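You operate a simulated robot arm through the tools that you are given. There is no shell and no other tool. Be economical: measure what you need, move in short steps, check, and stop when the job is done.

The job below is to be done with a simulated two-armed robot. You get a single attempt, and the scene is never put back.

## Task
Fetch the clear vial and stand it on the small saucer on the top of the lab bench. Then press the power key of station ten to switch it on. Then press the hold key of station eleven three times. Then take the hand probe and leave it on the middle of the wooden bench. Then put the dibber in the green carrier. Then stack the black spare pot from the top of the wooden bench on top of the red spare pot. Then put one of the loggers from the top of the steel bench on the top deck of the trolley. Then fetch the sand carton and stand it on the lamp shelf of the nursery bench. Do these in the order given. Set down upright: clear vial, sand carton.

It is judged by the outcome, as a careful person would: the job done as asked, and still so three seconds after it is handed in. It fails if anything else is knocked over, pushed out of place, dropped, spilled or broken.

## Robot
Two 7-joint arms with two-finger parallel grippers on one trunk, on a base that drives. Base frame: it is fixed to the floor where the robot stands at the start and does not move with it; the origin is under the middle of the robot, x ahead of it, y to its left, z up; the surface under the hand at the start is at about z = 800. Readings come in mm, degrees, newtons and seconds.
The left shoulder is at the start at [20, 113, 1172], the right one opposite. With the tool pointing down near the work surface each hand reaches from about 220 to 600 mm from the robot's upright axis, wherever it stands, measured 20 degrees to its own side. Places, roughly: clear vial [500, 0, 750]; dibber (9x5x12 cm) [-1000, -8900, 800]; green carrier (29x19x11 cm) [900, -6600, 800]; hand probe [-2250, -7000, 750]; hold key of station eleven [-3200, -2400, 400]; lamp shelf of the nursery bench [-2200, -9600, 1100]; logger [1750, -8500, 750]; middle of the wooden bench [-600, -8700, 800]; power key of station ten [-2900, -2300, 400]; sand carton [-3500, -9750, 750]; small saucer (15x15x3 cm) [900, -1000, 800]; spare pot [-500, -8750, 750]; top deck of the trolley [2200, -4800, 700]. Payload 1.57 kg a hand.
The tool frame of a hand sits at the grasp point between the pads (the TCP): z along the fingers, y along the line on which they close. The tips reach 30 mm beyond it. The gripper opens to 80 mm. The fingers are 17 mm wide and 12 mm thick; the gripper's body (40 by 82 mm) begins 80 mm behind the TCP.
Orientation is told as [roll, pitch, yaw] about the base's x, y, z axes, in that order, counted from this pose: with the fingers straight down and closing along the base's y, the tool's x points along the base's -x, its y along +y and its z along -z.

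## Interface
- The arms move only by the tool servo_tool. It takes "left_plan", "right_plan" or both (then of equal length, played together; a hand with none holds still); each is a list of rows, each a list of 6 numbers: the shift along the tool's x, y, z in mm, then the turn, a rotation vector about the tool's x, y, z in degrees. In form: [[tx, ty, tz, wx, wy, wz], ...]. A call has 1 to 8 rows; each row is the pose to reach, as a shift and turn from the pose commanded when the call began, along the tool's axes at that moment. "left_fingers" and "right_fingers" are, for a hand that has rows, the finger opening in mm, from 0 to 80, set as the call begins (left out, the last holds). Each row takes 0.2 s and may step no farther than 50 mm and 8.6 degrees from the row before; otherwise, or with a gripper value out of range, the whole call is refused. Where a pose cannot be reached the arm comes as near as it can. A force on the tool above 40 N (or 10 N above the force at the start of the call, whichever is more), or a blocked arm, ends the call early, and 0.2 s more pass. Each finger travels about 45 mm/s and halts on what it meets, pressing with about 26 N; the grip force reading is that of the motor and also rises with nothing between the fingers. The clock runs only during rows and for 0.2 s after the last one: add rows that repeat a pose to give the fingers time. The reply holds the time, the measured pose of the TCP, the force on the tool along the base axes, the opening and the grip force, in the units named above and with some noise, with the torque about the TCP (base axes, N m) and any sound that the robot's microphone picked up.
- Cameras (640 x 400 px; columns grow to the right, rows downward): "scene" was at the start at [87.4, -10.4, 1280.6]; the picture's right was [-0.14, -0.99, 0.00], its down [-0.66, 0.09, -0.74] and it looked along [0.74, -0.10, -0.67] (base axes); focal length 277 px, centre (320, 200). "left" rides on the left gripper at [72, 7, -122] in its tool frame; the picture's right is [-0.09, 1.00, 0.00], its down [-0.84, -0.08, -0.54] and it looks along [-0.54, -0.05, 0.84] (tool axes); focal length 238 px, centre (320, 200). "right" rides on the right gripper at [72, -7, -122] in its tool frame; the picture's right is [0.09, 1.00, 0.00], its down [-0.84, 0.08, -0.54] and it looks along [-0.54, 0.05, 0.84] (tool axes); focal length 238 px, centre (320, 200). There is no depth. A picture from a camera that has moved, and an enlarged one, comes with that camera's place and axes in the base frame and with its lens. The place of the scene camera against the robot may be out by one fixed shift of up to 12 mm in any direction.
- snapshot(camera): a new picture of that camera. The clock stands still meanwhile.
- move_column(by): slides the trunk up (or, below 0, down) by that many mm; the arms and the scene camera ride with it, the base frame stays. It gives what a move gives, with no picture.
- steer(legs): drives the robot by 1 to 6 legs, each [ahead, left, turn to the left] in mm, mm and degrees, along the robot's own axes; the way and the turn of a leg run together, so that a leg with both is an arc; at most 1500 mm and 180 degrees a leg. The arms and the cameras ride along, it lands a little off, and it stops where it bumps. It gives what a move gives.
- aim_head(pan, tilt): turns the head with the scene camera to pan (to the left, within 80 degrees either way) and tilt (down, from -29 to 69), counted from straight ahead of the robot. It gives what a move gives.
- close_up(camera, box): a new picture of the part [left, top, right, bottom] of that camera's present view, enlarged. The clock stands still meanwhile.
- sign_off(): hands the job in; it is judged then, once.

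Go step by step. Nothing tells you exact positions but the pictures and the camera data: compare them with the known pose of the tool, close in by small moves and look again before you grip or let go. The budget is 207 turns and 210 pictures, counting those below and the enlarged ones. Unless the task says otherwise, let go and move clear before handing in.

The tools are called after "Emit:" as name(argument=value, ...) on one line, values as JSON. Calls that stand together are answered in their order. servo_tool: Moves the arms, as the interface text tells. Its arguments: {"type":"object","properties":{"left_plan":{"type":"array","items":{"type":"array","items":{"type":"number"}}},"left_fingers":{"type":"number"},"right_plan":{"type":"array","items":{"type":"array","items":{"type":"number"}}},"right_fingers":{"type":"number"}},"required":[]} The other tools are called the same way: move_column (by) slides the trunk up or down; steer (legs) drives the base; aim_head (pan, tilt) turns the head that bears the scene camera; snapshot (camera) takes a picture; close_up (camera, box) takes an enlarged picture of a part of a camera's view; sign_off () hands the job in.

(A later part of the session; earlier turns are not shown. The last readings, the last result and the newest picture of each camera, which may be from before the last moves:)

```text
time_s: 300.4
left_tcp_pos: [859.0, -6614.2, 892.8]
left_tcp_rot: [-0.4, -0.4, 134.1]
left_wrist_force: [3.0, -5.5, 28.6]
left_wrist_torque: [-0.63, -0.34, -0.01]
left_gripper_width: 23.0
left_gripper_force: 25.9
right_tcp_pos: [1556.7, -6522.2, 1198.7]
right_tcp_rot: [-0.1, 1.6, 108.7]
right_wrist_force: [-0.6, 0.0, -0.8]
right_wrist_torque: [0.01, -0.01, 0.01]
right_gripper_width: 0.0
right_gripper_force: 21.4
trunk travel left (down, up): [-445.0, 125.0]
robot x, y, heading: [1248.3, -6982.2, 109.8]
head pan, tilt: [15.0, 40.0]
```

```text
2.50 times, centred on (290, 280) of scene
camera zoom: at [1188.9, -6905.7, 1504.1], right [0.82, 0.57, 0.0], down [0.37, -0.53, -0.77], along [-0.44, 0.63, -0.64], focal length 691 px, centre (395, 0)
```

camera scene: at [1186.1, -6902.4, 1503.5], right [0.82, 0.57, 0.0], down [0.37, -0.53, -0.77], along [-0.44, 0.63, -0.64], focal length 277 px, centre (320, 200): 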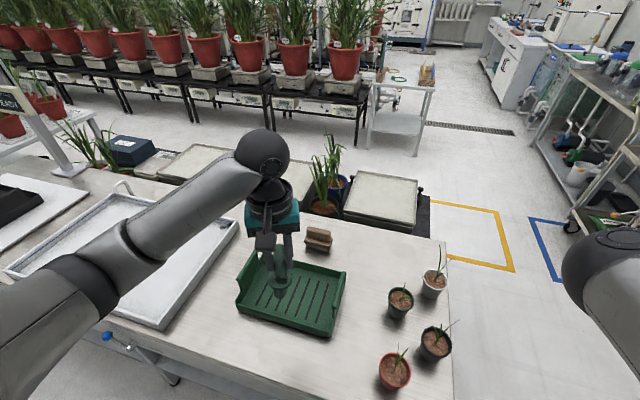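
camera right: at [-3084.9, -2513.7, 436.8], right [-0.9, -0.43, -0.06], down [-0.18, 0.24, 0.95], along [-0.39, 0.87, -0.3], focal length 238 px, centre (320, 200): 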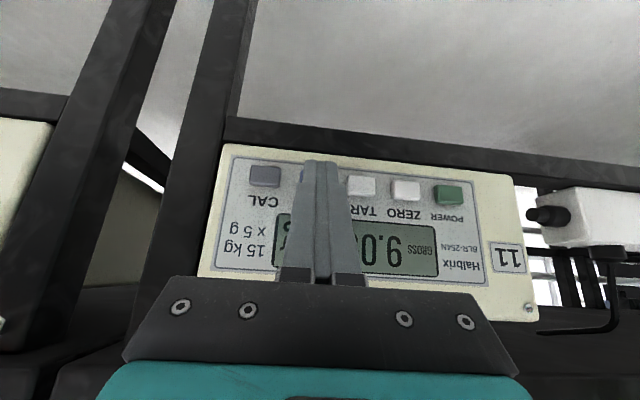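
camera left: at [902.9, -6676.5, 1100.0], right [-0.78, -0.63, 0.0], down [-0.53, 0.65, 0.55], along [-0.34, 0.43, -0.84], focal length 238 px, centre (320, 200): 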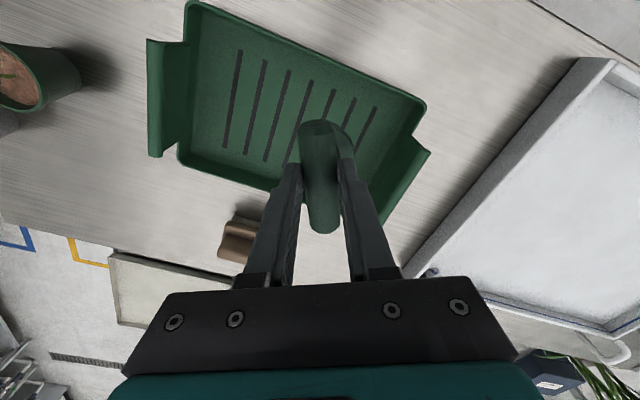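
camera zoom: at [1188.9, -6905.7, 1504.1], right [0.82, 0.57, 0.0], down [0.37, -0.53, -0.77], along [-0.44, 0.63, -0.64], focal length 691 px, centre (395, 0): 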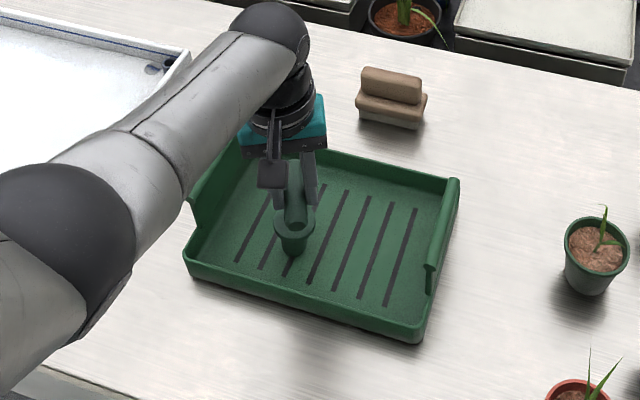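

Firm contact. I'll ease off and swing the hand sideways and down so the dibber lies over.

Emit:
servo_tool(left_plan=[[0, -8, -5, 0, 0, 0], [0, -22, -3, 0, 0, 0], [0, -34, 4, 0, 0, 0], [0, -44, 12, 0, 0, 0], [0, -54, 21, 0, 0, 0], [0, -62, 31, 0, 0, 0]])

Emit:
close_up(camera="scene", box=[200, 200, 380, 360])

Emit:
snapshot(camera="left")

```text
time_s: 301.8
left_tcp_pos: [905.8, -6587.4, 869.1]
left_tcp_rot: [0.0, 0.1, 134.2]
left_wrist_force: [0.2, 0.4, 0.8]
left_wrist_torque: [-0.02, 0.02, 0.02]
left_gripper_width: 8.1
left_gripper_force: 0.0
left hand out of reach, approached as far as the arm can: row 5, 6
right_tcp_pos: [1554.6, -6521.0, 1196.8]
right_tcp_rot: [-0.2, 1.7, 108.8]
right_wrist_force: [0.2, -0.2, -0.8]
right_wrist_torque: [-0.01, 0.03, -0.04]
right_gripper_width: 0.0
right_gripper_force: 22.0
trunk travel left (down, up): [-445.0, 125.0]
robot x, y, heading: [1242.5, -6981.5, 109.6]
head pan, tilt: [15.0, 40.0]
```

```text
2.50 times, centred on (290, 280) of scene
camera zoom: at [1187.3, -6903.0, 1503.3], right [0.82, 0.57, 0.0], down [0.37, -0.53, -0.77], along [-0.44, 0.63, -0.64], focal length 691 px, centre (395, 0)
```

zoom: 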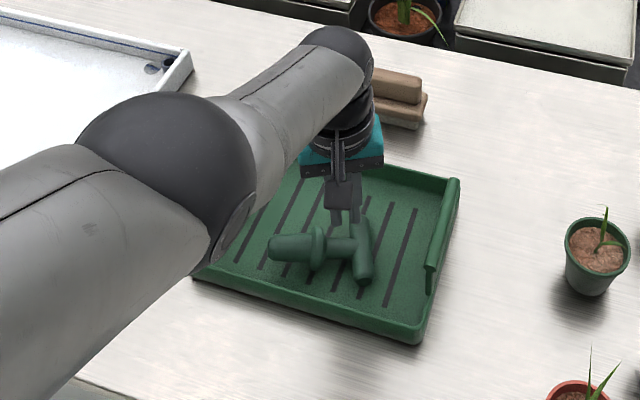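

```text
70 pictures are left
camera left: at [950.1, -6643.9, 992.3], right [-0.78, -0.63, 0.0], down [-0.53, 0.65, 0.54], along [-0.34, 0.42, -0.84], focal length 238 px, centre (320, 200)
```

left: 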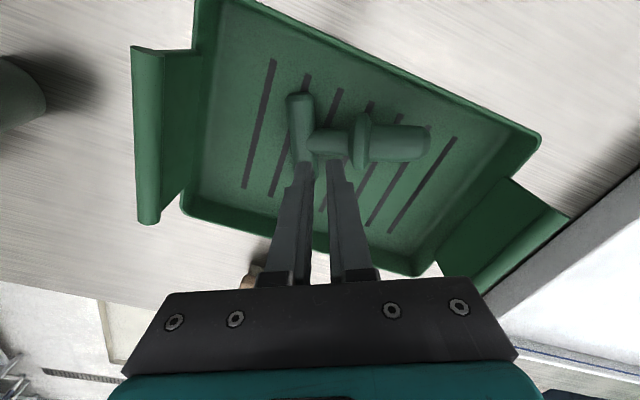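

The dibber slid out of the grip and lies in the carrier. I'll lift the hand clear and return to the wooden bench for the pots.

Emit:
servo_tool(left_plan=[[0, 0, -40, 0, 0, 0], [0, 0, -80, 0, 0, 0], [0, 0, -120, 0, 0, 0], [0, 0, -160, 0, 0, 0], [0, 0, -200, 0, 0, 0], [30, 0, -240, 0, 0, 4], [70, 0, -250, 0, 0, 8], [115, 0, -250, 0, 0, 12]], left_fingers=8)

Emit:
close_up(camera="scene", box=[200, 200, 380, 360])

Emit:
steer(legs=[[-250, 0, 0], [0, 0, -90], [0, 0, -90], [0, -1400, 0]])

```text
time_s: 303.6
left_tcp_pos: [985.7, -6670.4, 1120.7]
left_tcp_rot: [-0.1, -0.1, 122.1]
left_wrist_force: [-0.1, 0.0, -0.4]
left_wrist_torque: [-0.01, 0.0, -0.06]
left_gripper_width: 8.1
left_gripper_force: 0.1
right_tcp_pos: [1553.2, -6522.4, 1197.7]
right_tcp_rot: [-0.2, 1.6, 108.6]
right_wrist_force: [-0.6, -0.1, 0.1]
right_wrist_torque: [0.02, 0.01, -0.01]
right_gripper_width: 0.0
right_gripper_force: 21.3
trunk travel left (down, up): [-445.0, 125.0]
robot x, y, heading: [1244.0, -6985.4, 109.8]
head pan, tilt: [15.0, 40.0]
```

```text
2.50 times, centred on (290, 280) of scene
camera zoom: at [1186.4, -6904.1, 1503.6], right [0.82, 0.57, 0.0], down [0.37, -0.53, -0.77], along [-0.44, 0.63, -0.64], focal length 691 px, centre (395, 0)
```

zoom: 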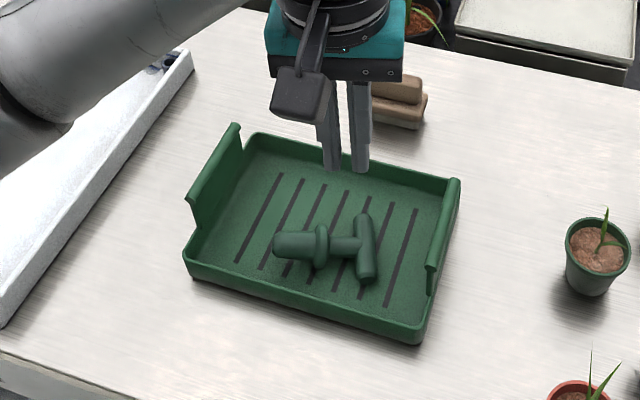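

```text
time_s: 319.5
left_tcp_pos: [324.3, -8057.3, 1119.8]
left_tcp_rot: [-0.1, -0.2, -54.8]
left_wrist_force: [-0.8, 0.8, 0.0]
left_wrist_torque: [0.01, 0.04, 0.0]
left_gripper_width: 8.0
left_gripper_force: 0.0
right_tcp_pos: [-236.7, -8233.7, 1197.5]
right_tcp_rot: [-0.2, 1.7, -68.2]
right_wrist_force: [0.5, 0.0, 0.9]
right_wrist_torque: [0.01, 0.0, 0.0]
right_gripper_width: 0.2
right_gripper_force: 21.3
trunk travel left (down, up): [-445.0, 125.0]
robot x, y, heading: [46.6, -7758.2, -67.0]
head pan, tilt: [15.0, 40.0]
```

The dibber is safely in the tray. I'm now heading to a spot in front of the red spare pot on the wooden bench.

Emit:
steer(legs=[[0, -1030, -2], [60, 0, 0]])

Emit:
move_column(by=-200)

Emit:
aim_head(pan=20, tilt=50)

Emit:
snapshot(camera="scene")

Emit:
snapshot(camera="left")

```text
time_s: 325.4
left_tcp_pos: [-613.7, -8511.8, 1119.3]
left_tcp_rot: [-0.1, 0.0, -56.1]
left_wrist_force: [0.1, -0.2, -0.2]
left_wrist_torque: [0.02, 0.02, 0.0]
left_gripper_width: 8.0
left_gripper_force: 0.2
right_tcp_pos: [-1176.8, -8677.4, 1197.2]
right_tcp_rot: [-0.2, 1.8, -69.5]
right_wrist_force: [0.3, -0.9, 0.0]
right_wrist_torque: [-0.01, 0.04, -0.05]
right_gripper_width: 0.0
right_gripper_force: 22.1
trunk travel left (down, up): [-445.0, 125.0]
robot x, y, heading: [-883.8, -8204.3, -68.5]
head pan, tilt: [15.0, 40.0]
```

```text
time_s: 327.6
left_tcp_pos: [-614.5, -8510.3, 919.7]
left_tcp_rot: [-0.1, -0.1, -55.9]
left_wrist_force: [-1.3, 0.0, -0.5]
left_wrist_torque: [0.02, 0.01, -0.01]
left_gripper_width: 8.2
left_gripper_force: 0.0
right_tcp_pos: [-1178.5, -8676.5, 997.4]
right_tcp_rot: [-0.1, 1.6, -69.3]
right_wrist_force: [0.6, 0.7, -0.2]
right_wrist_torque: [0.0, 0.02, 0.03]
right_gripper_width: 0.2
right_gripper_force: 21.3
trunk travel left (down, up): [-245.0, 325.0]
robot x, y, heading: [-884.4, -8200.9, -68.3]
head pan, tilt: [15.0, 40.0]
```

```text
time_s: 328.3
left_tcp_pos: [-613.5, -8510.7, 920.3]
left_tcp_rot: [-0.1, -0.1, -56.0]
left_wrist_force: [0.5, -0.3, 0.0]
left_wrist_torque: [-0.03, 0.04, -0.02]
left_gripper_width: 8.2
left_gripper_force: 0.1
right_tcp_pos: [-1177.9, -8675.4, 997.3]
right_tcp_rot: [-0.2, 1.6, -69.4]
right_wrist_force: [0.2, 0.7, 0.2]
right_wrist_torque: [0.01, 0.0, -0.01]
right_gripper_width: 0.0
right_gripper_force: 21.1
trunk travel left (down, up): [-245.0, 325.0]
robot x, y, heading: [-886.3, -8204.3, -68.3]
head pan, tilt: [20.0, 50.0]
```

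```text
68 pictures are left
camera scene: at [-833.2, -8270.6, 1289.4], right [-0.75, -0.67, 0.0], down [-0.51, 0.57, -0.64], along [0.43, -0.48, -0.77], focal length 277 px, centre (320, 200)
```

scene: 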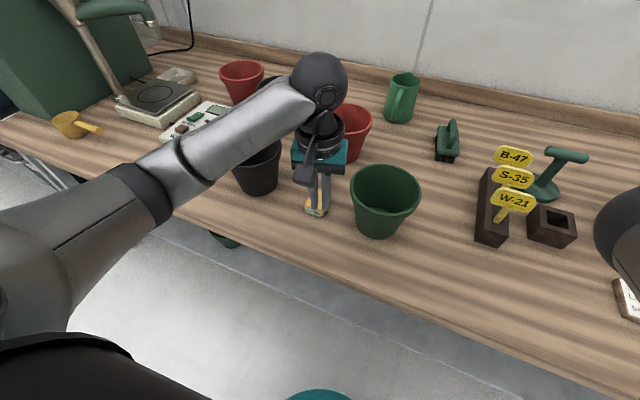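

```text
67 pictures are left
camera left: at [-649.4, -8447.4, 1042.6], right [0.88, 0.48, 0.0], down [0.4, -0.74, 0.54], along [0.26, -0.48, -0.84], focal length 238 px, centre (320, 200)
```

left: 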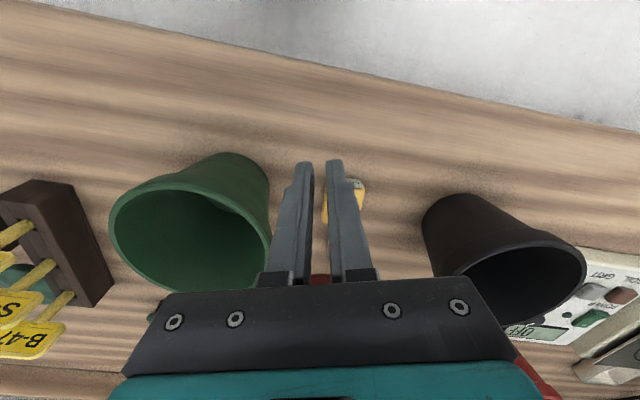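

I'll raise the hand, open it, and move above the right side of the black front pot's rim, squaring the yaw and then pitching 30° for reach.

Emit:
servo_tool(left_plan=[[0, 0, -45, 0, 0, 0], [0, 0, -90, 0, 0, 4], [-20, 20, -120, 0, 0, 8], [-55, 45, -120, 0, 0, 12.4], [-85, 75, -120, 0, 0, 12.4], [-105, 109, -120, 0, 0, 12.4], [-124, 109, -120, 0, 0, 12.4]], left_fingers=50)

Emit:
servo_tool(left_plan=[[0, 0, 0, 0, -7.5, 0], [0, 0, 0, 0, -15, 0], [0, 0, 0, 0, -22.5, 0], [0, 0, 0, 0, -30, 0]])

Emit:
snapshot(camera="left")

Emit:
aim_head(pan=35, tilt=50)

Emit:
snapshot(camera="scene")

```text
time_s: 329.9
left_tcp_pos: [-455.7, -8550.5, 1039.9]
left_tcp_rot: [0.1, -0.2, -68.5]
left_wrist_force: [-0.2, 0.1, 0.0]
left_wrist_torque: [0.0, 0.01, -0.02]
left_gripper_width: 50.1
left_gripper_force: 0.1
right_tcp_pos: [-1177.9, -8676.5, 999.0]
right_tcp_rot: [-0.1, 1.8, -69.5]
right_wrist_force: [0.2, 0.0, 0.4]
right_wrist_torque: [0.01, -0.02, 0.0]
right_gripper_width: 0.0
right_gripper_force: 21.0
trunk travel left (down, up): [-245.0, 325.0]
robot x, y, heading: [-886.1, -8203.8, -68.2]
head pan, tilt: [20.0, 50.0]
```

```text
time_s: 330.9
left_tcp_pos: [-455.1, -8553.1, 1041.2]
left_tcp_rot: [-0.1, -30.4, -68.3]
left_wrist_force: [0.8, -0.8, -0.6]
left_wrist_torque: [-0.03, 0.03, 0.02]
left_gripper_width: 49.9
left_gripper_force: 0.1
right_tcp_pos: [-1177.7, -8675.2, 996.3]
right_tcp_rot: [-0.2, 1.7, -69.4]
right_wrist_force: [-0.5, -0.3, 0.8]
right_wrist_torque: [0.01, -0.02, -0.01]
right_gripper_width: 0.0
right_gripper_force: 21.8
trunk travel left (down, up): [-245.0, 325.0]
robot x, y, heading: [-883.0, -8204.7, -68.3]
head pan, tilt: [20.0, 50.0]
```

```text
66 pictures are left
camera left: at [-494.4, -8434.6, 1111.1], right [0.96, 0.29, 0.05], down [0.09, -0.45, 0.89], along [0.28, -0.85, -0.45], focal length 238 px, centre (320, 200)
```

left: 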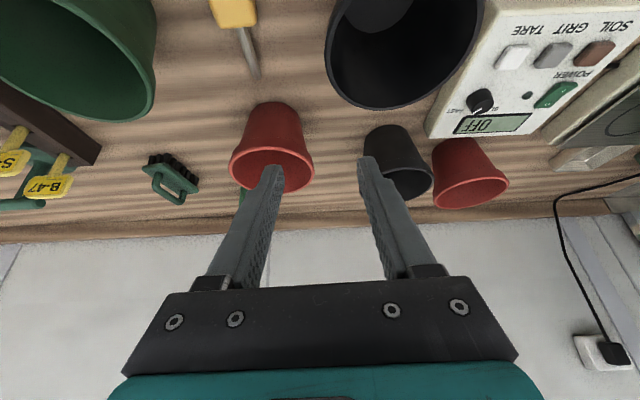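

```text
time_s: 331.7
left_tcp_pos: [-454.1, -8551.9, 1041.1]
left_tcp_rot: [-0.1, -30.2, -68.4]
left_wrist_force: [-0.3, -0.8, 0.1]
left_wrist_torque: [0.02, -0.03, 0.05]
left_gripper_width: 50.0
left_gripper_force: 0.1
right_tcp_pos: [-1177.6, -8677.3, 996.2]
right_tcp_rot: [-0.3, 1.7, -69.4]
right_wrist_force: [-0.2, -0.3, 0.0]
right_wrist_torque: [-0.01, -0.01, 0.03]
right_gripper_width: 0.1
right_gripper_force: 20.7
trunk travel left (down, up): [-245.0, 325.0]
robot x, y, heading: [-884.1, -8205.4, -68.1]
head pan, tilt: [35.0, 50.0]
```

```text
65 pictures are left
camera scene: at [-820.1, -8255.4, 1289.4], right [-0.55, -0.84, 0.0], down [-0.64, 0.42, -0.64], along [0.54, -0.35, -0.77], focal length 277 px, centre (320, 200)
```

scene: 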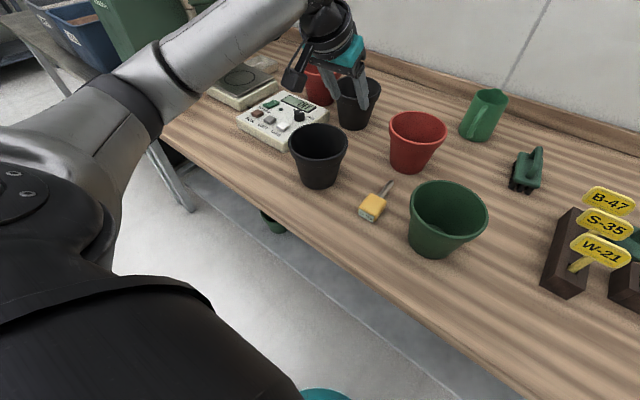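

The rim's right wall is about 14 mm left of the grip axis, with the rim at z≈897. I'll shift and descend to just above the rim for a check.

Emit:
servo_tool(left_plan=[[10, 14, 17, 0, 0, 0], [25, 14, 43, 0, 0, 0], [42, 14, 73, 0, 0, 0]])

Emit:
snapshot(camera="left")

Emit:
close_up(camera="scene", box=[270, 80, 450, 220])

```text
time_s: 332.5
left_tcp_pos: [-439.1, -8550.4, 954.5]
left_tcp_rot: [0.0, -30.2, -68.3]
left_wrist_force: [0.0, 0.2, 0.3]
left_wrist_torque: [-0.02, 0.0, -0.02]
left_gripper_width: 50.1
left_gripper_force: 0.1
right_tcp_pos: [-1177.7, -8675.1, 997.4]
right_tcp_rot: [-0.1, 1.7, -69.4]
right_wrist_force: [-0.3, 0.5, 0.6]
right_wrist_torque: [-0.03, -0.01, 0.0]
right_gripper_width: 0.0
right_gripper_force: 21.3
trunk travel left (down, up): [-245.0, 325.0]
robot x, y, heading: [-882.5, -8206.3, -68.3]
head pan, tilt: [35.0, 50.0]
```

```text
64 pictures are left
camera left: at [-479.4, -8432.0, 1025.2], right [0.96, 0.29, 0.05], down [0.09, -0.45, 0.89], along [0.28, -0.85, -0.45], focal length 238 px, centre (320, 200)
```

left: 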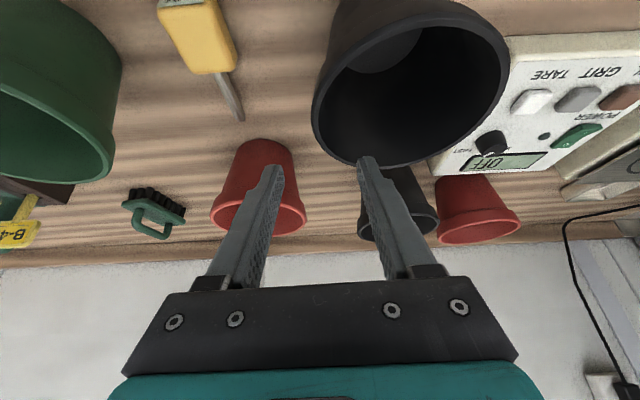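

```text
2.86 times, centred on (360, 150) of scene
camera zoom: at [-820.0, -8255.3, 1289.3], right [-0.55, -0.84, 0.0], down [-0.64, 0.42, -0.64], along [0.54, -0.35, -0.77], focal length 790 px, centre (206, 343)
```

zoom: 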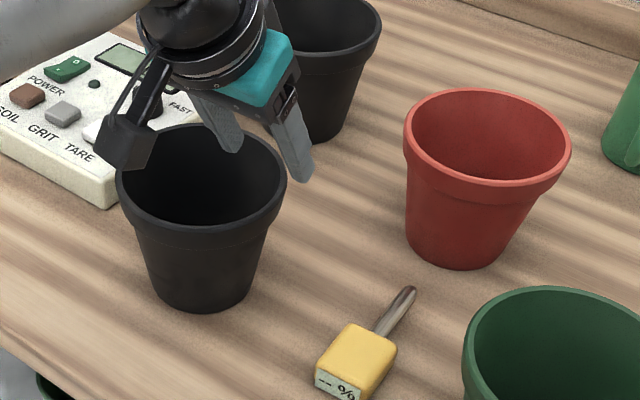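

The rim wall lies on the grip axis. I'll descend to z≈905 and close on the wall.

Emit:
servo_tool(left_plan=[[10, 0, 17, 0, 0, 0], [18, 0, 31, 0, 0, 0], [25, 0, 43, 0, 0, 0], [25, 0, 43, 0, 0, 0]])

Emit:
snapshot(camera="left")

Emit:
close_up(camera="scene", box=[270, 80, 450, 220])

```text
time_s: 333.5
left_tcp_pos: [-440.2, -8547.8, 906.1]
left_tcp_rot: [-0.1, -30.2, -68.3]
left_wrist_force: [0.4, -0.2, 0.1]
left_wrist_torque: [0.0, 0.0, 0.03]
left_gripper_width: 49.9
left_gripper_force: 0.0
right_tcp_pos: [-1177.3, -8676.6, 997.3]
right_tcp_rot: [-0.2, 1.8, -69.4]
right_wrist_force: [-0.6, -0.5, -0.9]
right_wrist_torque: [0.01, 0.01, -0.03]
right_gripper_width: 0.0
right_gripper_force: 21.3
trunk travel left (down, up): [-245.0, 325.0]
robot x, y, heading: [-880.9, -8208.3, -68.3]
head pan, tilt: [35.0, 50.0]
```

```text
62 pictures are left
camera left: at [-480.7, -8430.0, 976.0], right [0.96, 0.29, 0.05], down [0.09, -0.45, 0.89], along [0.28, -0.85, -0.46], focal length 238 px, centre (320, 200)
```

left: 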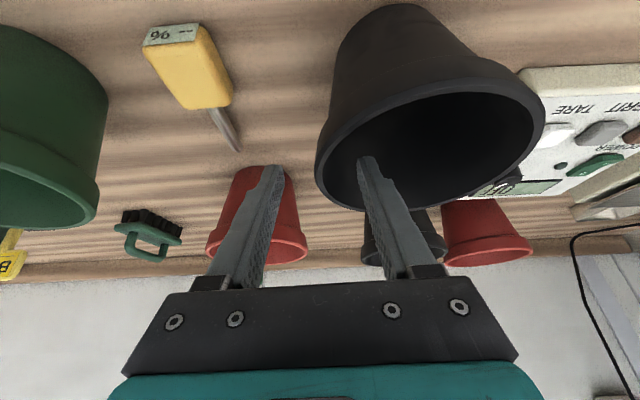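

```text
2.86 times, centred on (360, 150) of scene
camera zoom: at [-820.1, -8255.3, 1289.4], right [-0.55, -0.84, 0.0], down [-0.64, 0.42, -0.64], along [0.54, -0.35, -0.77], focal length 790 px, centre (206, 343)
```

zoom: 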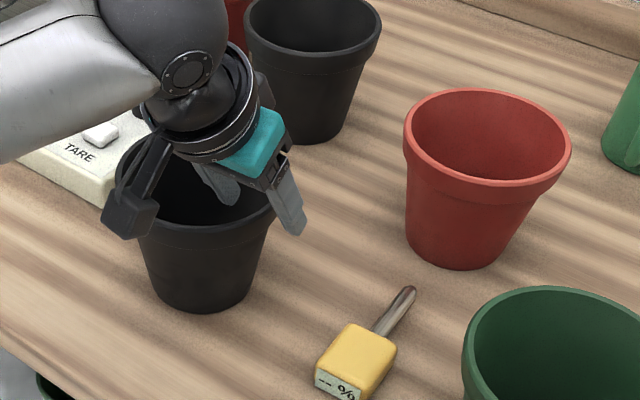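

The inner finger is inside the rim and the outer is outside. I'll raise a touch and close.

Emit:
servo_tool(left_plan=[[-3, 0, -5.2, 0, 0, 0], [-3, 0, -5.2, 0, 0, 0]])

Emit:
servo_tool(left_plan=[[0, 0, 0, 0, 0, 0], [0, 0, 0, 0, 0, 0], [0, 0, 0, 0, 0, 0], [0, 0, 0, 0, 0, 0]], left_fingers=0)

Emit:
snapshot(camera="left")

```text
time_s: 334.1
left_tcp_pos: [-442.1, -8547.2, 912.9]
left_tcp_rot: [0.0, -30.2, -68.4]
left_wrist_force: [0.0, 0.5, -0.2]
left_wrist_torque: [0.01, -0.01, 0.0]
left_gripper_width: 50.2
left_gripper_force: 0.0
right_tcp_pos: [-1178.7, -8675.8, 997.1]
right_tcp_rot: [-0.2, 1.6, -69.5]
right_wrist_force: [0.9, 1.6, -0.3]
right_wrist_torque: [-0.01, 0.0, 0.0]
right_gripper_width: 0.0
right_gripper_force: 20.9
trunk travel left (down, up): [-245.0, 325.0]
robot x, y, heading: [-882.7, -8206.9, -68.3]
head pan, tilt: [35.0, 50.0]
```

```text
time_s: 335.1
left_tcp_pos: [-440.0, -8546.8, 911.6]
left_tcp_rot: [-0.1, -30.3, -68.4]
left_wrist_force: [0.1, -1.1, 1.4]
left_wrist_torque: [-0.08, -0.04, 0.01]
left_gripper_width: 6.2
left_gripper_force: 25.3
right_tcp_pos: [-1177.7, -8676.2, 996.6]
right_tcp_rot: [-0.2, 1.8, -69.5]
right_wrist_force: [-0.3, 0.2, 0.2]
right_wrist_torque: [0.0, 0.01, 0.03]
right_gripper_width: 0.0
right_gripper_force: 21.7
trunk travel left (down, up): [-245.0, 325.0]
robot x, y, heading: [-879.7, -8202.6, -68.5]
head pan, tilt: [35.0, 50.0]
```

```text
60 pictures are left
camera left: at [-481.3, -8430.4, 982.4], right [0.96, 0.29, 0.05], down [0.09, -0.45, 0.89], along [0.28, -0.85, -0.45], focal length 238 px, centre (320, 200)
```

left: 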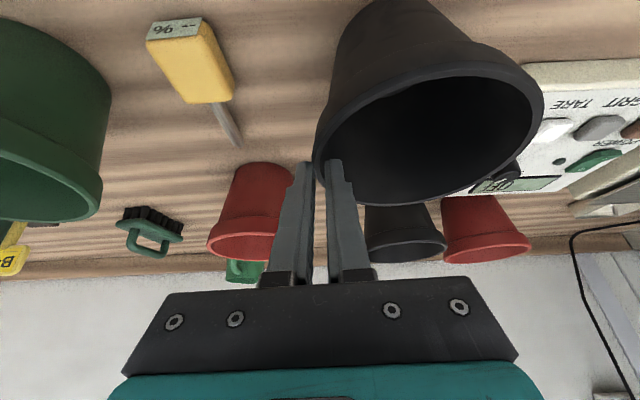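

Wall gripped (6 mm). Lift straight up about 155 mm.

Emit:
servo_tool(left_plan=[[-10, 0, -17, 0, 0, 0], [-25, 0, -43, 0, 0, 0], [-45, 0, -78, 0, 0, 0], [-65, 0, -112, 0, 0, 0], [-80, 0, -138, 0, 0, 0]])

Emit:
snapshot(camera="left")

Emit:
aim_head(pan=25, tilt=45)

Emit:
snapshot(camera="scene")

```text
time_s: 336.3
left_tcp_pos: [-441.5, -8548.5, 1072.5]
left_tcp_rot: [0.0, -30.1, -68.4]
left_wrist_force: [0.2, 0.7, -0.8]
left_wrist_torque: [0.0, -0.03, 0.0]
left_gripper_width: 0.0
left_gripper_force: 20.9
right_tcp_pos: [-1177.5, -8675.8, 997.4]
right_tcp_rot: [-0.3, 1.8, -69.4]
right_wrist_force: [-0.4, 0.4, -0.3]
right_wrist_torque: [-0.05, 0.0, -0.01]
right_gripper_width: 0.1
right_gripper_force: 21.4
trunk travel left (down, up): [-245.0, 325.0]
robot x, y, heading: [-880.7, -8205.5, -68.3]
head pan, tilt: [35.0, 50.0]
```

```text
59 pictures are left
camera left: at [-482.7, -8431.2, 1143.8], right [0.96, 0.29, 0.05], down [0.09, -0.45, 0.89], along [0.28, -0.85, -0.46], focal length 238 px, centre (320, 200)
```

left: 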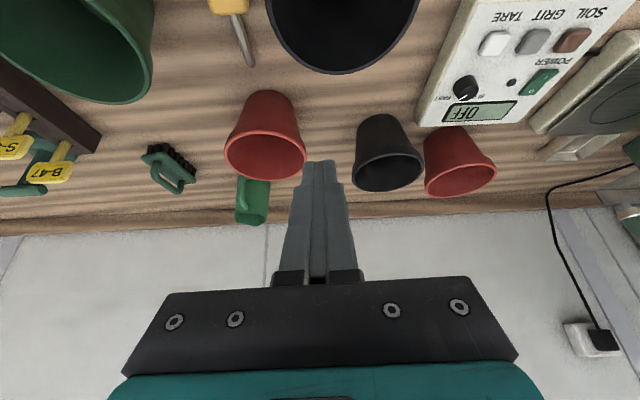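

```text
time_s: 337.0
left_tcp_pos: [-442.3, -8548.0, 1071.2]
left_tcp_rot: [0.0, -30.2, -68.4]
left_wrist_force: [0.0, 0.0, -0.3]
left_wrist_torque: [0.02, 0.01, 0.03]
left_gripper_width: 0.0
left_gripper_force: 21.5
right_tcp_pos: [-1177.9, -8676.9, 997.2]
right_tcp_rot: [-0.2, 1.7, -69.4]
right_wrist_force: [0.4, -0.3, -0.1]
right_wrist_torque: [-0.02, 0.01, 0.01]
right_gripper_width: 0.0
right_gripper_force: 21.1
trunk travel left (down, up): [-245.0, 325.0]
robot x, y, heading: [-884.0, -8206.0, -68.2]
head pan, tilt: [25.0, 45.0]
```

```text
58 pictures are left
camera scene: at [-825.2, -8268.8, 1296.2], right [-0.68, -0.73, 0.0], down [-0.52, 0.48, -0.71], along [0.52, -0.48, -0.71], focal length 277 px, centre (320, 200)
```

scene: 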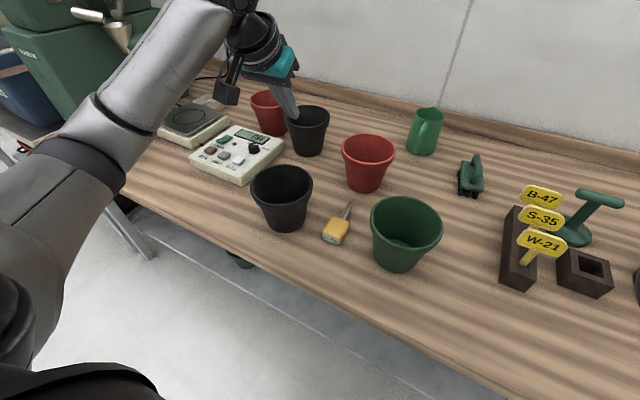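

The rim slipped out — my grip was too shallow; the pot is still standing in place. I'll reopen, come down again and take about 18 mm more.

Emit:
servo_tool(left_plan=[[0, 0, 0, 0, 0, 0], [20, 0, 34, 0, 0, 0], [40, 0, 69, 0, 0, 0], [58, 0, 100, 0, 0, 0]], left_fingers=50)

Emit:
snapshot(camera="left")

```text
time_s: 338.0
left_tcp_pos: [-442.6, -8547.4, 953.4]
left_tcp_rot: [0.0, -30.2, -68.4]
left_wrist_force: [0.6, -0.6, 0.1]
left_wrist_torque: [0.03, 0.02, 0.03]
left_gripper_width: 50.1
left_gripper_force: 0.1
right_tcp_pos: [-1178.3, -8675.8, 997.2]
right_tcp_rot: [-0.2, 1.8, -69.4]
right_wrist_force: [0.3, -0.6, -0.6]
right_wrist_torque: [0.01, 0.0, 0.0]
right_gripper_width: 0.0
right_gripper_force: 21.0
trunk travel left (down, up): [-245.0, 325.0]
robot x, y, heading: [-884.8, -8203.7, -68.1]
head pan, tilt: [25.0, 45.0]
```

```text
57 pictures are left
camera left: at [-482.0, -8431.3, 1023.4], right [0.96, 0.29, 0.05], down [0.09, -0.45, 0.89], along [0.28, -0.85, -0.45], focal length 238 px, centre (320, 200)
```

left: 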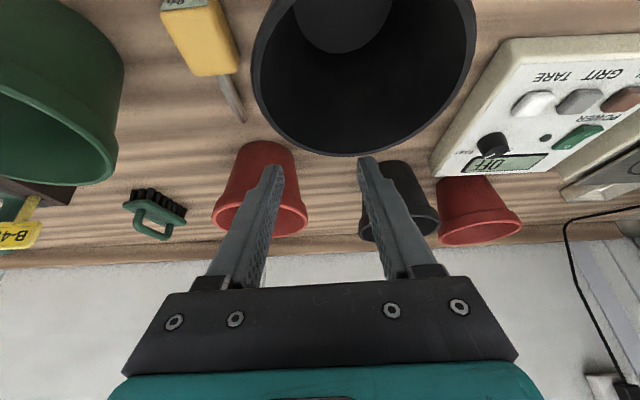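

The pot shifted about 35 mm to the right as it slipped, but stands upright at centre [-420, -8526]. I'll re-align to its right wall.

Emit:
servo_tool(left_plan=[[7, -17, -4, 0, 0, 0], [13, -34, -7.5, 0, 0, 0], [13, -34, -7.5, 0, 0, 0]])

Emit:
snapshot(camera="left")

```text
time_s: 338.8
left_tcp_pos: [-478.7, -8546.4, 953.5]
left_tcp_rot: [-0.2, -30.2, -68.4]
left_wrist_force: [-0.6, -0.3, -0.8]
left_wrist_torque: [0.04, 0.0, 0.01]
left_gripper_width: 50.2
left_gripper_force: 0.0
right_tcp_pos: [-1177.4, -8676.1, 997.4]
right_tcp_rot: [-0.2, 1.8, -69.5]
right_wrist_force: [0.3, 1.2, -0.4]
right_wrist_torque: [0.0, -0.02, 0.01]
right_gripper_width: 0.0
right_gripper_force: 21.3
trunk travel left (down, up): [-245.0, 325.0]
robot x, y, heading: [-883.3, -8206.3, -68.3]
head pan, tilt: [25.0, 45.0]
```

```text
56 pictures are left
camera left: at [-518.4, -8429.1, 1024.6], right [0.96, 0.29, 0.05], down [0.09, -0.45, 0.89], along [0.28, -0.85, -0.46], focal length 238 px, centre (320, 200)
```

left: 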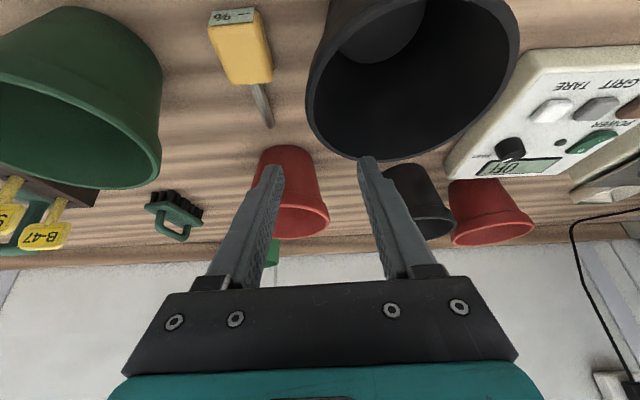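

Emit:
servo_tool(left_plan=[[10, -1, 17, 0, 0, 0], [20, -1, 35, 0, 0, 0], [27, -1, 47, 0, 0, 0], [32, -1, 55, 0, 0, 0], [32, -1, 55, 0, 0, 0]])

Emit:
servo_tool(left_plan=[[0, 0, 0, 0, 0, 0], [0, 0, 0, 0, 0, 0], [0, 0, 0, 0, 0, 0], [0, 0, 0, 0, 0, 0]], left_fingers=0)

Emit:
servo_tool(left_plan=[[-5, 0, -8.7, 0, 0, 0], [-12, 0, -21, 0, 0, 0], [-25, 0, -43, 0, 0, 0]])

Emit:
snapshot(camera="left")

```text
time_s: 340.0
left_tcp_pos: [-479.4, -8546.9, 890.7]
left_tcp_rot: [-0.1, -30.2, -68.4]
left_wrist_force: [-0.3, -0.5, 0.5]
left_wrist_torque: [0.0, 0.0, -0.01]
left_gripper_width: 49.8
left_gripper_force: 0.0
right_tcp_pos: [-1177.4, -8675.6, 996.7]
right_tcp_rot: [-0.2, 1.6, -69.4]
right_wrist_force: [0.3, -0.3, 0.0]
right_wrist_torque: [0.0, -0.01, -0.03]
right_gripper_width: 0.0
right_gripper_force: 21.2
trunk travel left (down, up): [-245.0, 325.0]
robot x, y, heading: [-879.0, -8203.5, -68.2]
head pan, tilt: [25.0, 45.0]
```

```text
time_s: 341.0
left_tcp_pos: [-478.4, -8547.1, 891.7]
left_tcp_rot: [0.0, -30.3, -68.4]
left_wrist_force: [1.5, 0.6, 4.4]
left_wrist_torque: [0.2, -0.63, -0.08]
left_gripper_width: 7.9
left_gripper_force: 25.7
right_tcp_pos: [-1178.5, -8676.0, 997.0]
right_tcp_rot: [-0.2, 1.7, -69.4]
right_wrist_force: [0.2, 0.0, -0.2]
right_wrist_torque: [0.01, 0.01, 0.02]
right_gripper_width: 0.0
right_gripper_force: 21.0
trunk travel left (down, up): [-245.0, 325.0]
robot x, y, heading: [-883.8, -8202.5, -68.1]
head pan, tilt: [25.0, 45.0]
```

```text
time_s: 341.8
left_tcp_pos: [-479.5, -8543.8, 940.1]
left_tcp_rot: [-0.1, -30.1, -68.4]
left_wrist_force: [-0.3, 0.1, -1.4]
left_wrist_torque: [0.0, 0.04, -0.03]
left_gripper_width: 5.6
left_gripper_force: 26.0
right_tcp_pos: [-1178.1, -8676.5, 996.9]
right_tcp_rot: [-0.2, 1.7, -69.5]
right_wrist_force: [-0.2, 0.5, 0.1]
right_wrist_torque: [-0.04, 0.02, -0.01]
right_gripper_width: 0.0
right_gripper_force: 21.5
trunk travel left (down, up): [-245.0, 325.0]
robot x, y, heading: [-881.1, -8199.5, -68.4]
head pan, tilt: [25.0, 45.0]
```

```text
55 pictures are left
camera left: at [-519.5, -8427.9, 1011.5], right [0.96, 0.29, 0.05], down [0.1, -0.45, 0.89], along [0.28, -0.84, -0.46], focal length 238 px, centre (320, 200)
```

left: 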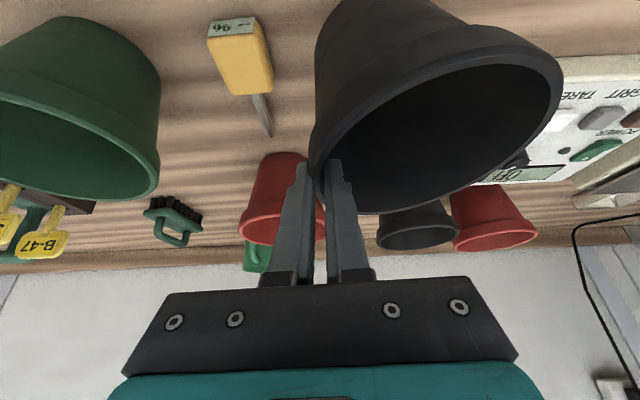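

The pot is held and lifted. I'll raise it to clear the red pot's rim and look at it.

Emit:
servo_tool(left_plan=[[-15, 0, -26, 0, 0, 0], [-32, 0, -56, 0, 0, 0], [-50, 0, -87, 0, 0, 0], [-66, 0, -115, 0, 0, 0]])

Emit:
snapshot(camera="scene")

Emit:
snapshot(camera="left")

```text
time_s: 342.8
left_tcp_pos: [-479.1, -8545.2, 1075.2]
left_tcp_rot: [-0.2, -30.3, -68.3]
left_wrist_force: [0.5, 0.2, -0.2]
left_wrist_torque: [-0.01, 0.01, 0.02]
left_gripper_width: 5.6
left_gripper_force: 25.8
right_tcp_pos: [-1177.6, -8676.9, 997.5]
right_tcp_rot: [-0.3, 1.7, -69.4]
right_wrist_force: [-0.7, -0.4, -0.2]
right_wrist_torque: [0.02, -0.02, -0.02]
right_gripper_width: 0.1
right_gripper_force: 21.9
trunk travel left (down, up): [-245.0, 325.0]
robot x, y, heading: [-884.6, -8207.7, -67.9]
head pan, tilt: [25.0, 45.0]
```

```text
54 pictures are left
camera scene: at [-825.3, -8268.9, 1296.3], right [-0.69, -0.73, 0.0], down [-0.52, 0.48, -0.71], along [0.52, -0.48, -0.71], focal length 277 px, centre (320, 200)
```

scene: 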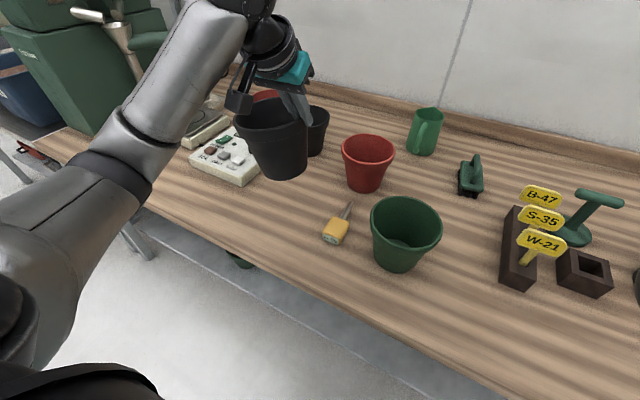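

```text
53 pictures are left
camera left: at [-519.0, -8428.4, 1145.5], right [0.96, 0.29, 0.05], down [0.09, -0.45, 0.89], along [0.28, -0.85, -0.46], focal length 238 px, centre (320, 200)
```

left: 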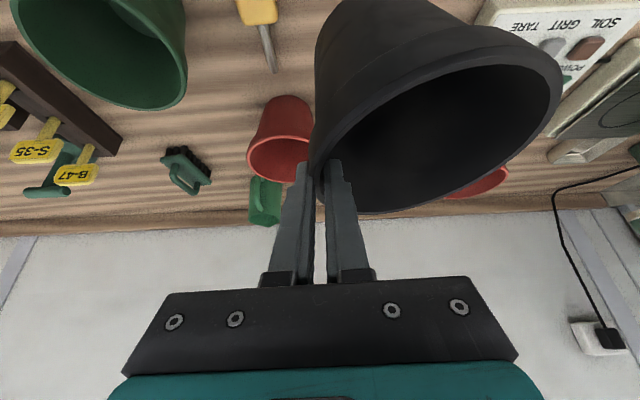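

The pot is held, leaning ~10° because of its taper. I'll roll the hand about 10° to level it while moving over the red pot at about [-475, -8763].

Emit:
servo_tool(left_plan=[[-15, -17, 9, -2.2, 0, 1.25], [-40, -35, 23, -4.4, 0, 2.5], [-65, -52, 37, -6.6, 0, 3.7], [-90, -70, 52, -8.66, 0, 5], [-115, -87, 66, -8.66, 0, 5], [-140, -104, 81, -8.66, 0, 5], [-160, -122, 92, -8.66, 0, 5], [-175, -139, 101, -8.66, 0, 5]])

Emit:
snapshot(camera="scene")

Emit:
snapshot(camera="left")

```text
time_s: 344.6
left_tcp_pos: [-534.4, -8785.3, 1075.6]
left_tcp_rot: [11.6, -29.8, -74.3]
left_wrist_force: [-0.4, 0.4, -0.1]
left_wrist_torque: [-0.01, 0.02, -0.01]
left_gripper_width: 5.5
left_gripper_force: 25.4
right_tcp_pos: [-1177.6, -8676.4, 997.6]
right_tcp_rot: [-0.2, 1.7, -69.3]
right_wrist_force: [-0.7, 0.0, -0.3]
right_wrist_torque: [-0.02, 0.0, 0.01]
right_gripper_width: 0.1
right_gripper_force: 21.5
trunk travel left (down, up): [-245.0, 325.0]
robot x, y, heading: [-882.4, -8205.1, -68.4]
head pan, tilt: [25.0, 45.0]
```

```text
52 pictures are left
camera scene: at [-825.8, -8269.0, 1296.3], right [-0.69, -0.73, 0.0], down [-0.51, 0.48, -0.71], along [0.52, -0.48, -0.71], focal length 277 px, centre (320, 200)
```

scene: 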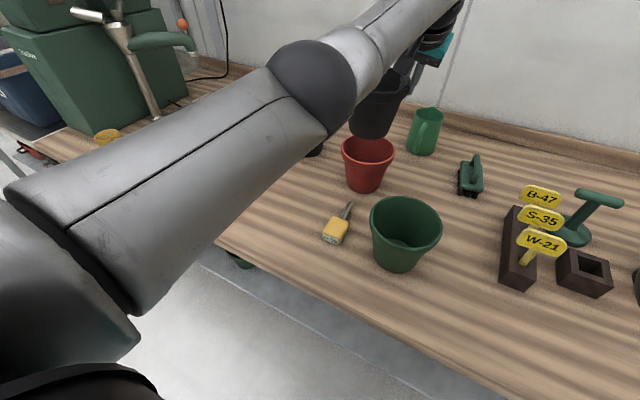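

```text
51 pictures are left
camera left: at [-585.0, -8672.6, 1146.4], right [0.93, 0.28, 0.22], down [-0.05, -0.5, 0.86], along [0.35, -0.82, -0.46], focal length 238 px, centre (320, 200)
```

left: 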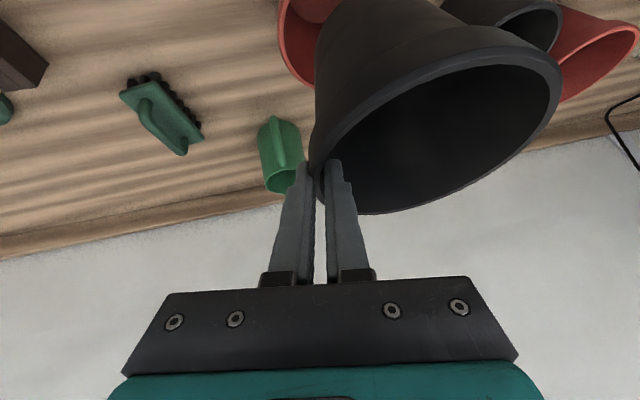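

Emit:
close_up(camera="scene", box=[310, 50, 450, 210])

```text
2.50 times, centred on (380, 130) of scene
camera zoom: at [-825.8, -8269.0, 1296.3], right [-0.69, -0.73, 0.0], down [-0.51, 0.48, -0.71], along [0.52, -0.48, -0.71], focal length 691 px, centre (170, 375)
```

zoom: 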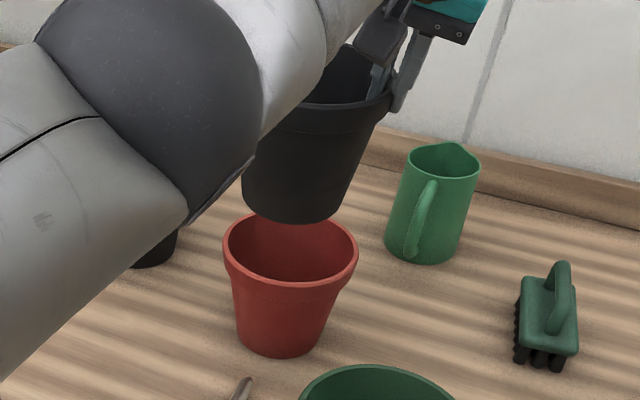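

The black pot is level and centred over the red one. I'll lower it in stages.

Emit:
servo_tool(left_plan=[[15, -5, 26, 0, 0, 0], [30, -10.5, 51, 0, 0, 0], [45, -16, 78, 0, 0, 0]])

Emit:
close_up(camera="scene", box=[310, 50, 450, 210])

```text
time_s: 345.4
left_tcp_pos: [-532.2, -8785.9, 982.3]
left_tcp_rot: [11.5, -29.6, -74.1]
left_wrist_force: [0.3, -0.6, -1.5]
left_wrist_torque: [-0.01, 0.04, 0.0]
left_gripper_width: 5.6
left_gripper_force: 25.4
right_tcp_pos: [-1178.2, -8677.6, 996.5]
right_tcp_rot: [-0.3, 1.8, -69.3]
right_wrist_force: [-0.8, 0.2, 0.7]
right_wrist_torque: [-0.03, 0.02, -0.02]
right_gripper_width: 0.1
right_gripper_force: 21.2
trunk travel left (down, up): [-245.0, 325.0]
robot x, y, heading: [-879.7, -8202.5, -68.2]
head pan, tilt: [25.0, 45.0]
```

```text
2.50 times, centred on (380, 130) of scene
camera zoom: at [-824.8, -8269.5, 1296.2], right [-0.69, -0.73, 0.0], down [-0.52, 0.48, -0.71], along [0.51, -0.48, -0.71], focal length 691 px, centre (170, 375)
```

zoom: 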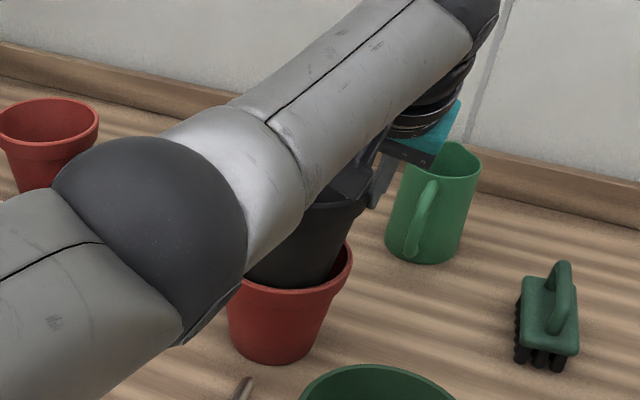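

Emit:
servo_tool(left_plan=[[4, -1.4, 7, 0, 0, 0], [8, -2.8, 14, 0, 0, 0], [12.3, -4.4, 21.3, 0, 0, 0], [17, -6, 30, 0, 0, 0]])

Emit:
snapshot(camera="left")

Emit:
aim_head(pan=-5, tilt=45)

Emit:
snapshot(camera="scene")

```text
time_s: 346.4
left_tcp_pos: [-534.3, -8786.3, 949.0]
left_tcp_rot: [11.3, -29.7, -74.1]
left_wrist_force: [0.0, 0.1, -0.7]
left_wrist_torque: [-0.03, 0.06, -0.02]
left_gripper_width: 5.6
left_gripper_force: 25.5
right_tcp_pos: [-1179.6, -8676.4, 995.9]
right_tcp_rot: [-0.2, 1.7, -69.3]
right_wrist_force: [1.0, 0.4, 0.2]
right_wrist_torque: [0.01, -0.01, 0.02]
right_gripper_width: 0.0
right_gripper_force: 21.8
trunk travel left (down, up): [-245.0, 325.0]
robot x, y, heading: [-880.6, -8205.4, -68.0]
head pan, tilt: [25.0, 45.0]
```

```text
48 pictures are left
camera left: at [-585.4, -8673.2, 1019.8], right [0.93, 0.28, 0.22], down [-0.05, -0.5, 0.86], along [0.35, -0.82, -0.46], focal length 238 px, centre (320, 200)
```

left: 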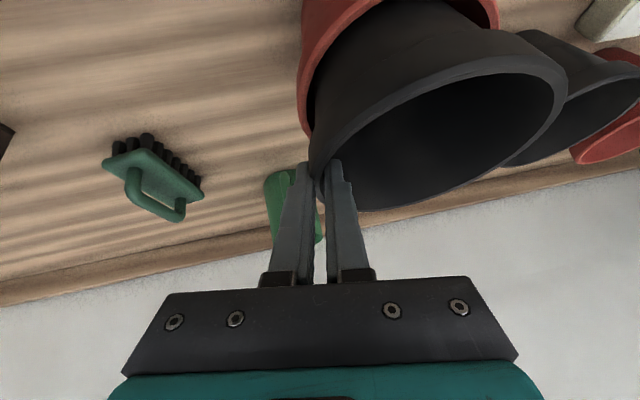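

```text
time_s: 347.4
left_tcp_pos: [-533.7, -8784.6, 949.2]
left_tcp_rot: [11.6, -29.7, -74.1]
left_wrist_force: [0.6, 0.6, -0.5]
left_wrist_torque: [-0.02, 0.04, -0.01]
left_gripper_width: 5.3
left_gripper_force: 25.3
right_tcp_pos: [-1176.8, -8675.9, 998.2]
right_tcp_rot: [-0.3, 1.6, -69.4]
right_wrist_force: [-0.2, 0.1, 0.9]
right_wrist_torque: [-0.01, -0.03, -0.03]
right_gripper_width: 0.0
right_gripper_force: 20.9
trunk travel left (down, up): [-245.0, 325.0]
robot x, y, heading: [-881.1, -8204.2, -68.1]
head pan, tilt: [-5.0, 45.0]
```

```text
47 pictures are left
camera scene: at [-860.9, -8291.0, 1296.3], right [-0.96, -0.29, 0.0], down [-0.2, 0.68, -0.71], along [0.2, -0.68, -0.71], focal length 277 px, centre (320, 200)
```

scene: 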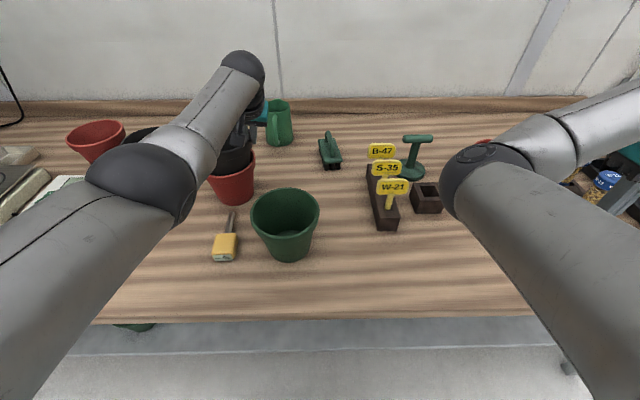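

Emit:
servo_tool(left_plan=[[4, -1.4, 7, 0, 0, 0], [8, -2.8, 14, 0, 0, 0], [11, -3.8, 19, 0, 0, 0]])

Emit:
close_up(camera="scene", box=[190, 80, 310, 220])

```text
time_s: 348.1
left_tcp_pos: [-536.8, -8788.0, 935.3]
left_tcp_rot: [11.6, -30.6, -74.5]
left_wrist_force: [-3.7, 1.9, 26.4]
left_wrist_torque: [0.01, -0.66, 0.09]
left_gripper_width: 6.0
left_gripper_force: 26.3
right_tcp_pos: [-1179.4, -8673.7, 998.0]
right_tcp_rot: [-0.2, 1.7, -69.3]
right_wrist_force: [-0.3, -0.7, 0.5]
right_wrist_torque: [0.0, 0.01, 0.0]
right_gripper_width: 0.1
right_gripper_force: 21.7
trunk travel left (down, up): [-245.0, 325.0]
robot x, y, heading: [-884.3, -8209.1, -68.3]
head pan, tilt: [-5.0, 45.0]
```

```text
2.86 times, centred on (250, 150) of scene
camera zoom: at [-863.0, -8288.5, 1296.8], right [-0.96, -0.29, 0.0], down [-0.2, 0.68, -0.71], along [0.2, -0.68, -0.71], focal length 790 px, centre (520, 343)
```

zoom: 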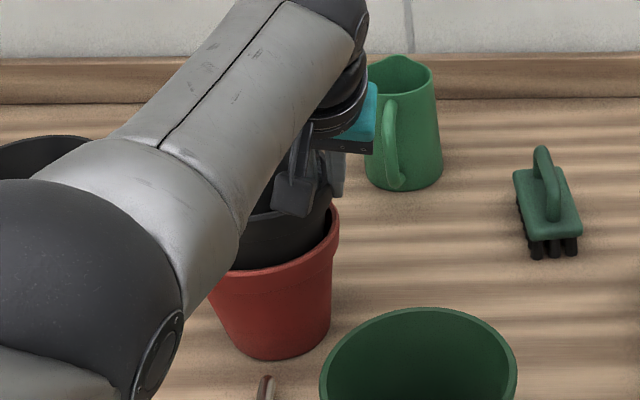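

The pots have met (26 N). I'll relax slightly and open gently.

Emit:
servo_tool(left_plan=[[-1.5, 0.5, -2.6, 0, 0, 0], [-2, 0.7, -3.5, 0, 0, 0]])

Emit:
servo_tool(left_plan=[[0, 0, 0, 0, 0, 0], [0, 0, 0, 0, 0, 0], [0, 0, 0, 0, 0, 0]], left_fingers=36)

Emit:
snapshot(camera="left")

Emit:
close_up(camera="scene", box=[190, 80, 310, 220])

```text
time_s: 348.8
left_tcp_pos: [-534.7, -8787.1, 934.1]
left_tcp_rot: [11.5, -30.1, -74.3]
left_wrist_force: [-0.1, -1.7, 16.2]
left_wrist_torque: [-0.61, -0.72, -0.06]
left_gripper_width: 5.8
left_gripper_force: 25.9
right_tcp_pos: [-1179.3, -8675.5, 997.7]
right_tcp_rot: [-0.2, 1.8, -69.4]
right_wrist_force: [0.5, 0.1, 0.4]
right_wrist_torque: [0.03, -0.02, 0.0]
right_gripper_width: 0.0
right_gripper_force: 21.3
trunk travel left (down, up): [-245.0, 325.0]
robot x, y, heading: [-882.8, -8202.8, -68.1]
head pan, tilt: [-5.0, 45.0]
```

```text
time_s: 349.6
left_tcp_pos: [-534.0, -8785.7, 929.3]
left_tcp_rot: [11.5, -29.6, -74.1]
left_wrist_force: [0.1, 0.3, -0.7]
left_wrist_torque: [-0.01, 0.03, 0.0]
left_gripper_width: 35.9
left_gripper_force: 0.1
right_tcp_pos: [-1176.6, -8676.1, 998.1]
right_tcp_rot: [-0.2, 1.8, -69.4]
right_wrist_force: [-0.2, 0.0, -0.1]
right_wrist_torque: [0.0, -0.02, 0.03]
right_gripper_width: 0.2
right_gripper_force: 21.8
trunk travel left (down, up): [-245.0, 325.0]
robot x, y, heading: [-882.7, -8203.8, -68.3]
head pan, tilt: [-5.0, 45.0]
```

```text
45 pictures are left
camera left: at [-585.4, -8673.6, 1000.7], right [0.93, 0.28, 0.22], down [-0.05, -0.5, 0.86], along [0.35, -0.82, -0.46], focal length 238 px, centre (320, 200)
```

left: 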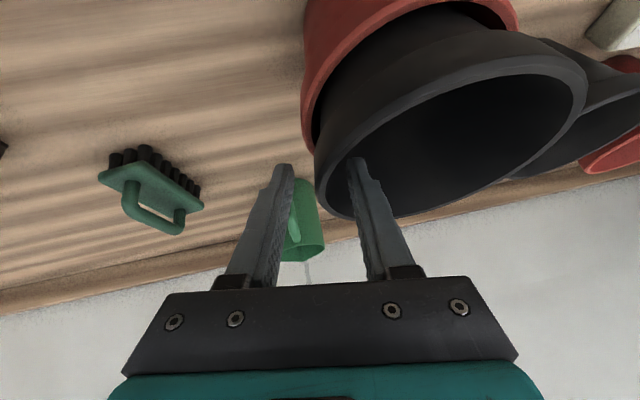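

```text
2.86 times, centred on (250, 150) of scene
camera zoom: at [-861.1, -8290.9, 1296.3], right [-0.96, -0.29, 0.0], down [-0.2, 0.68, -0.71], along [0.2, -0.68, -0.71], focal length 790 px, centre (520, 343)
```

zoom: 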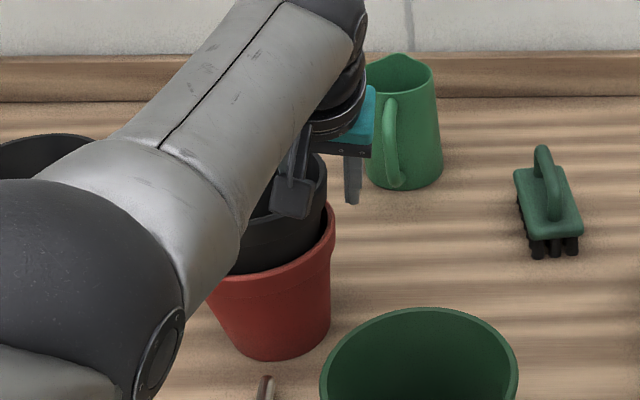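

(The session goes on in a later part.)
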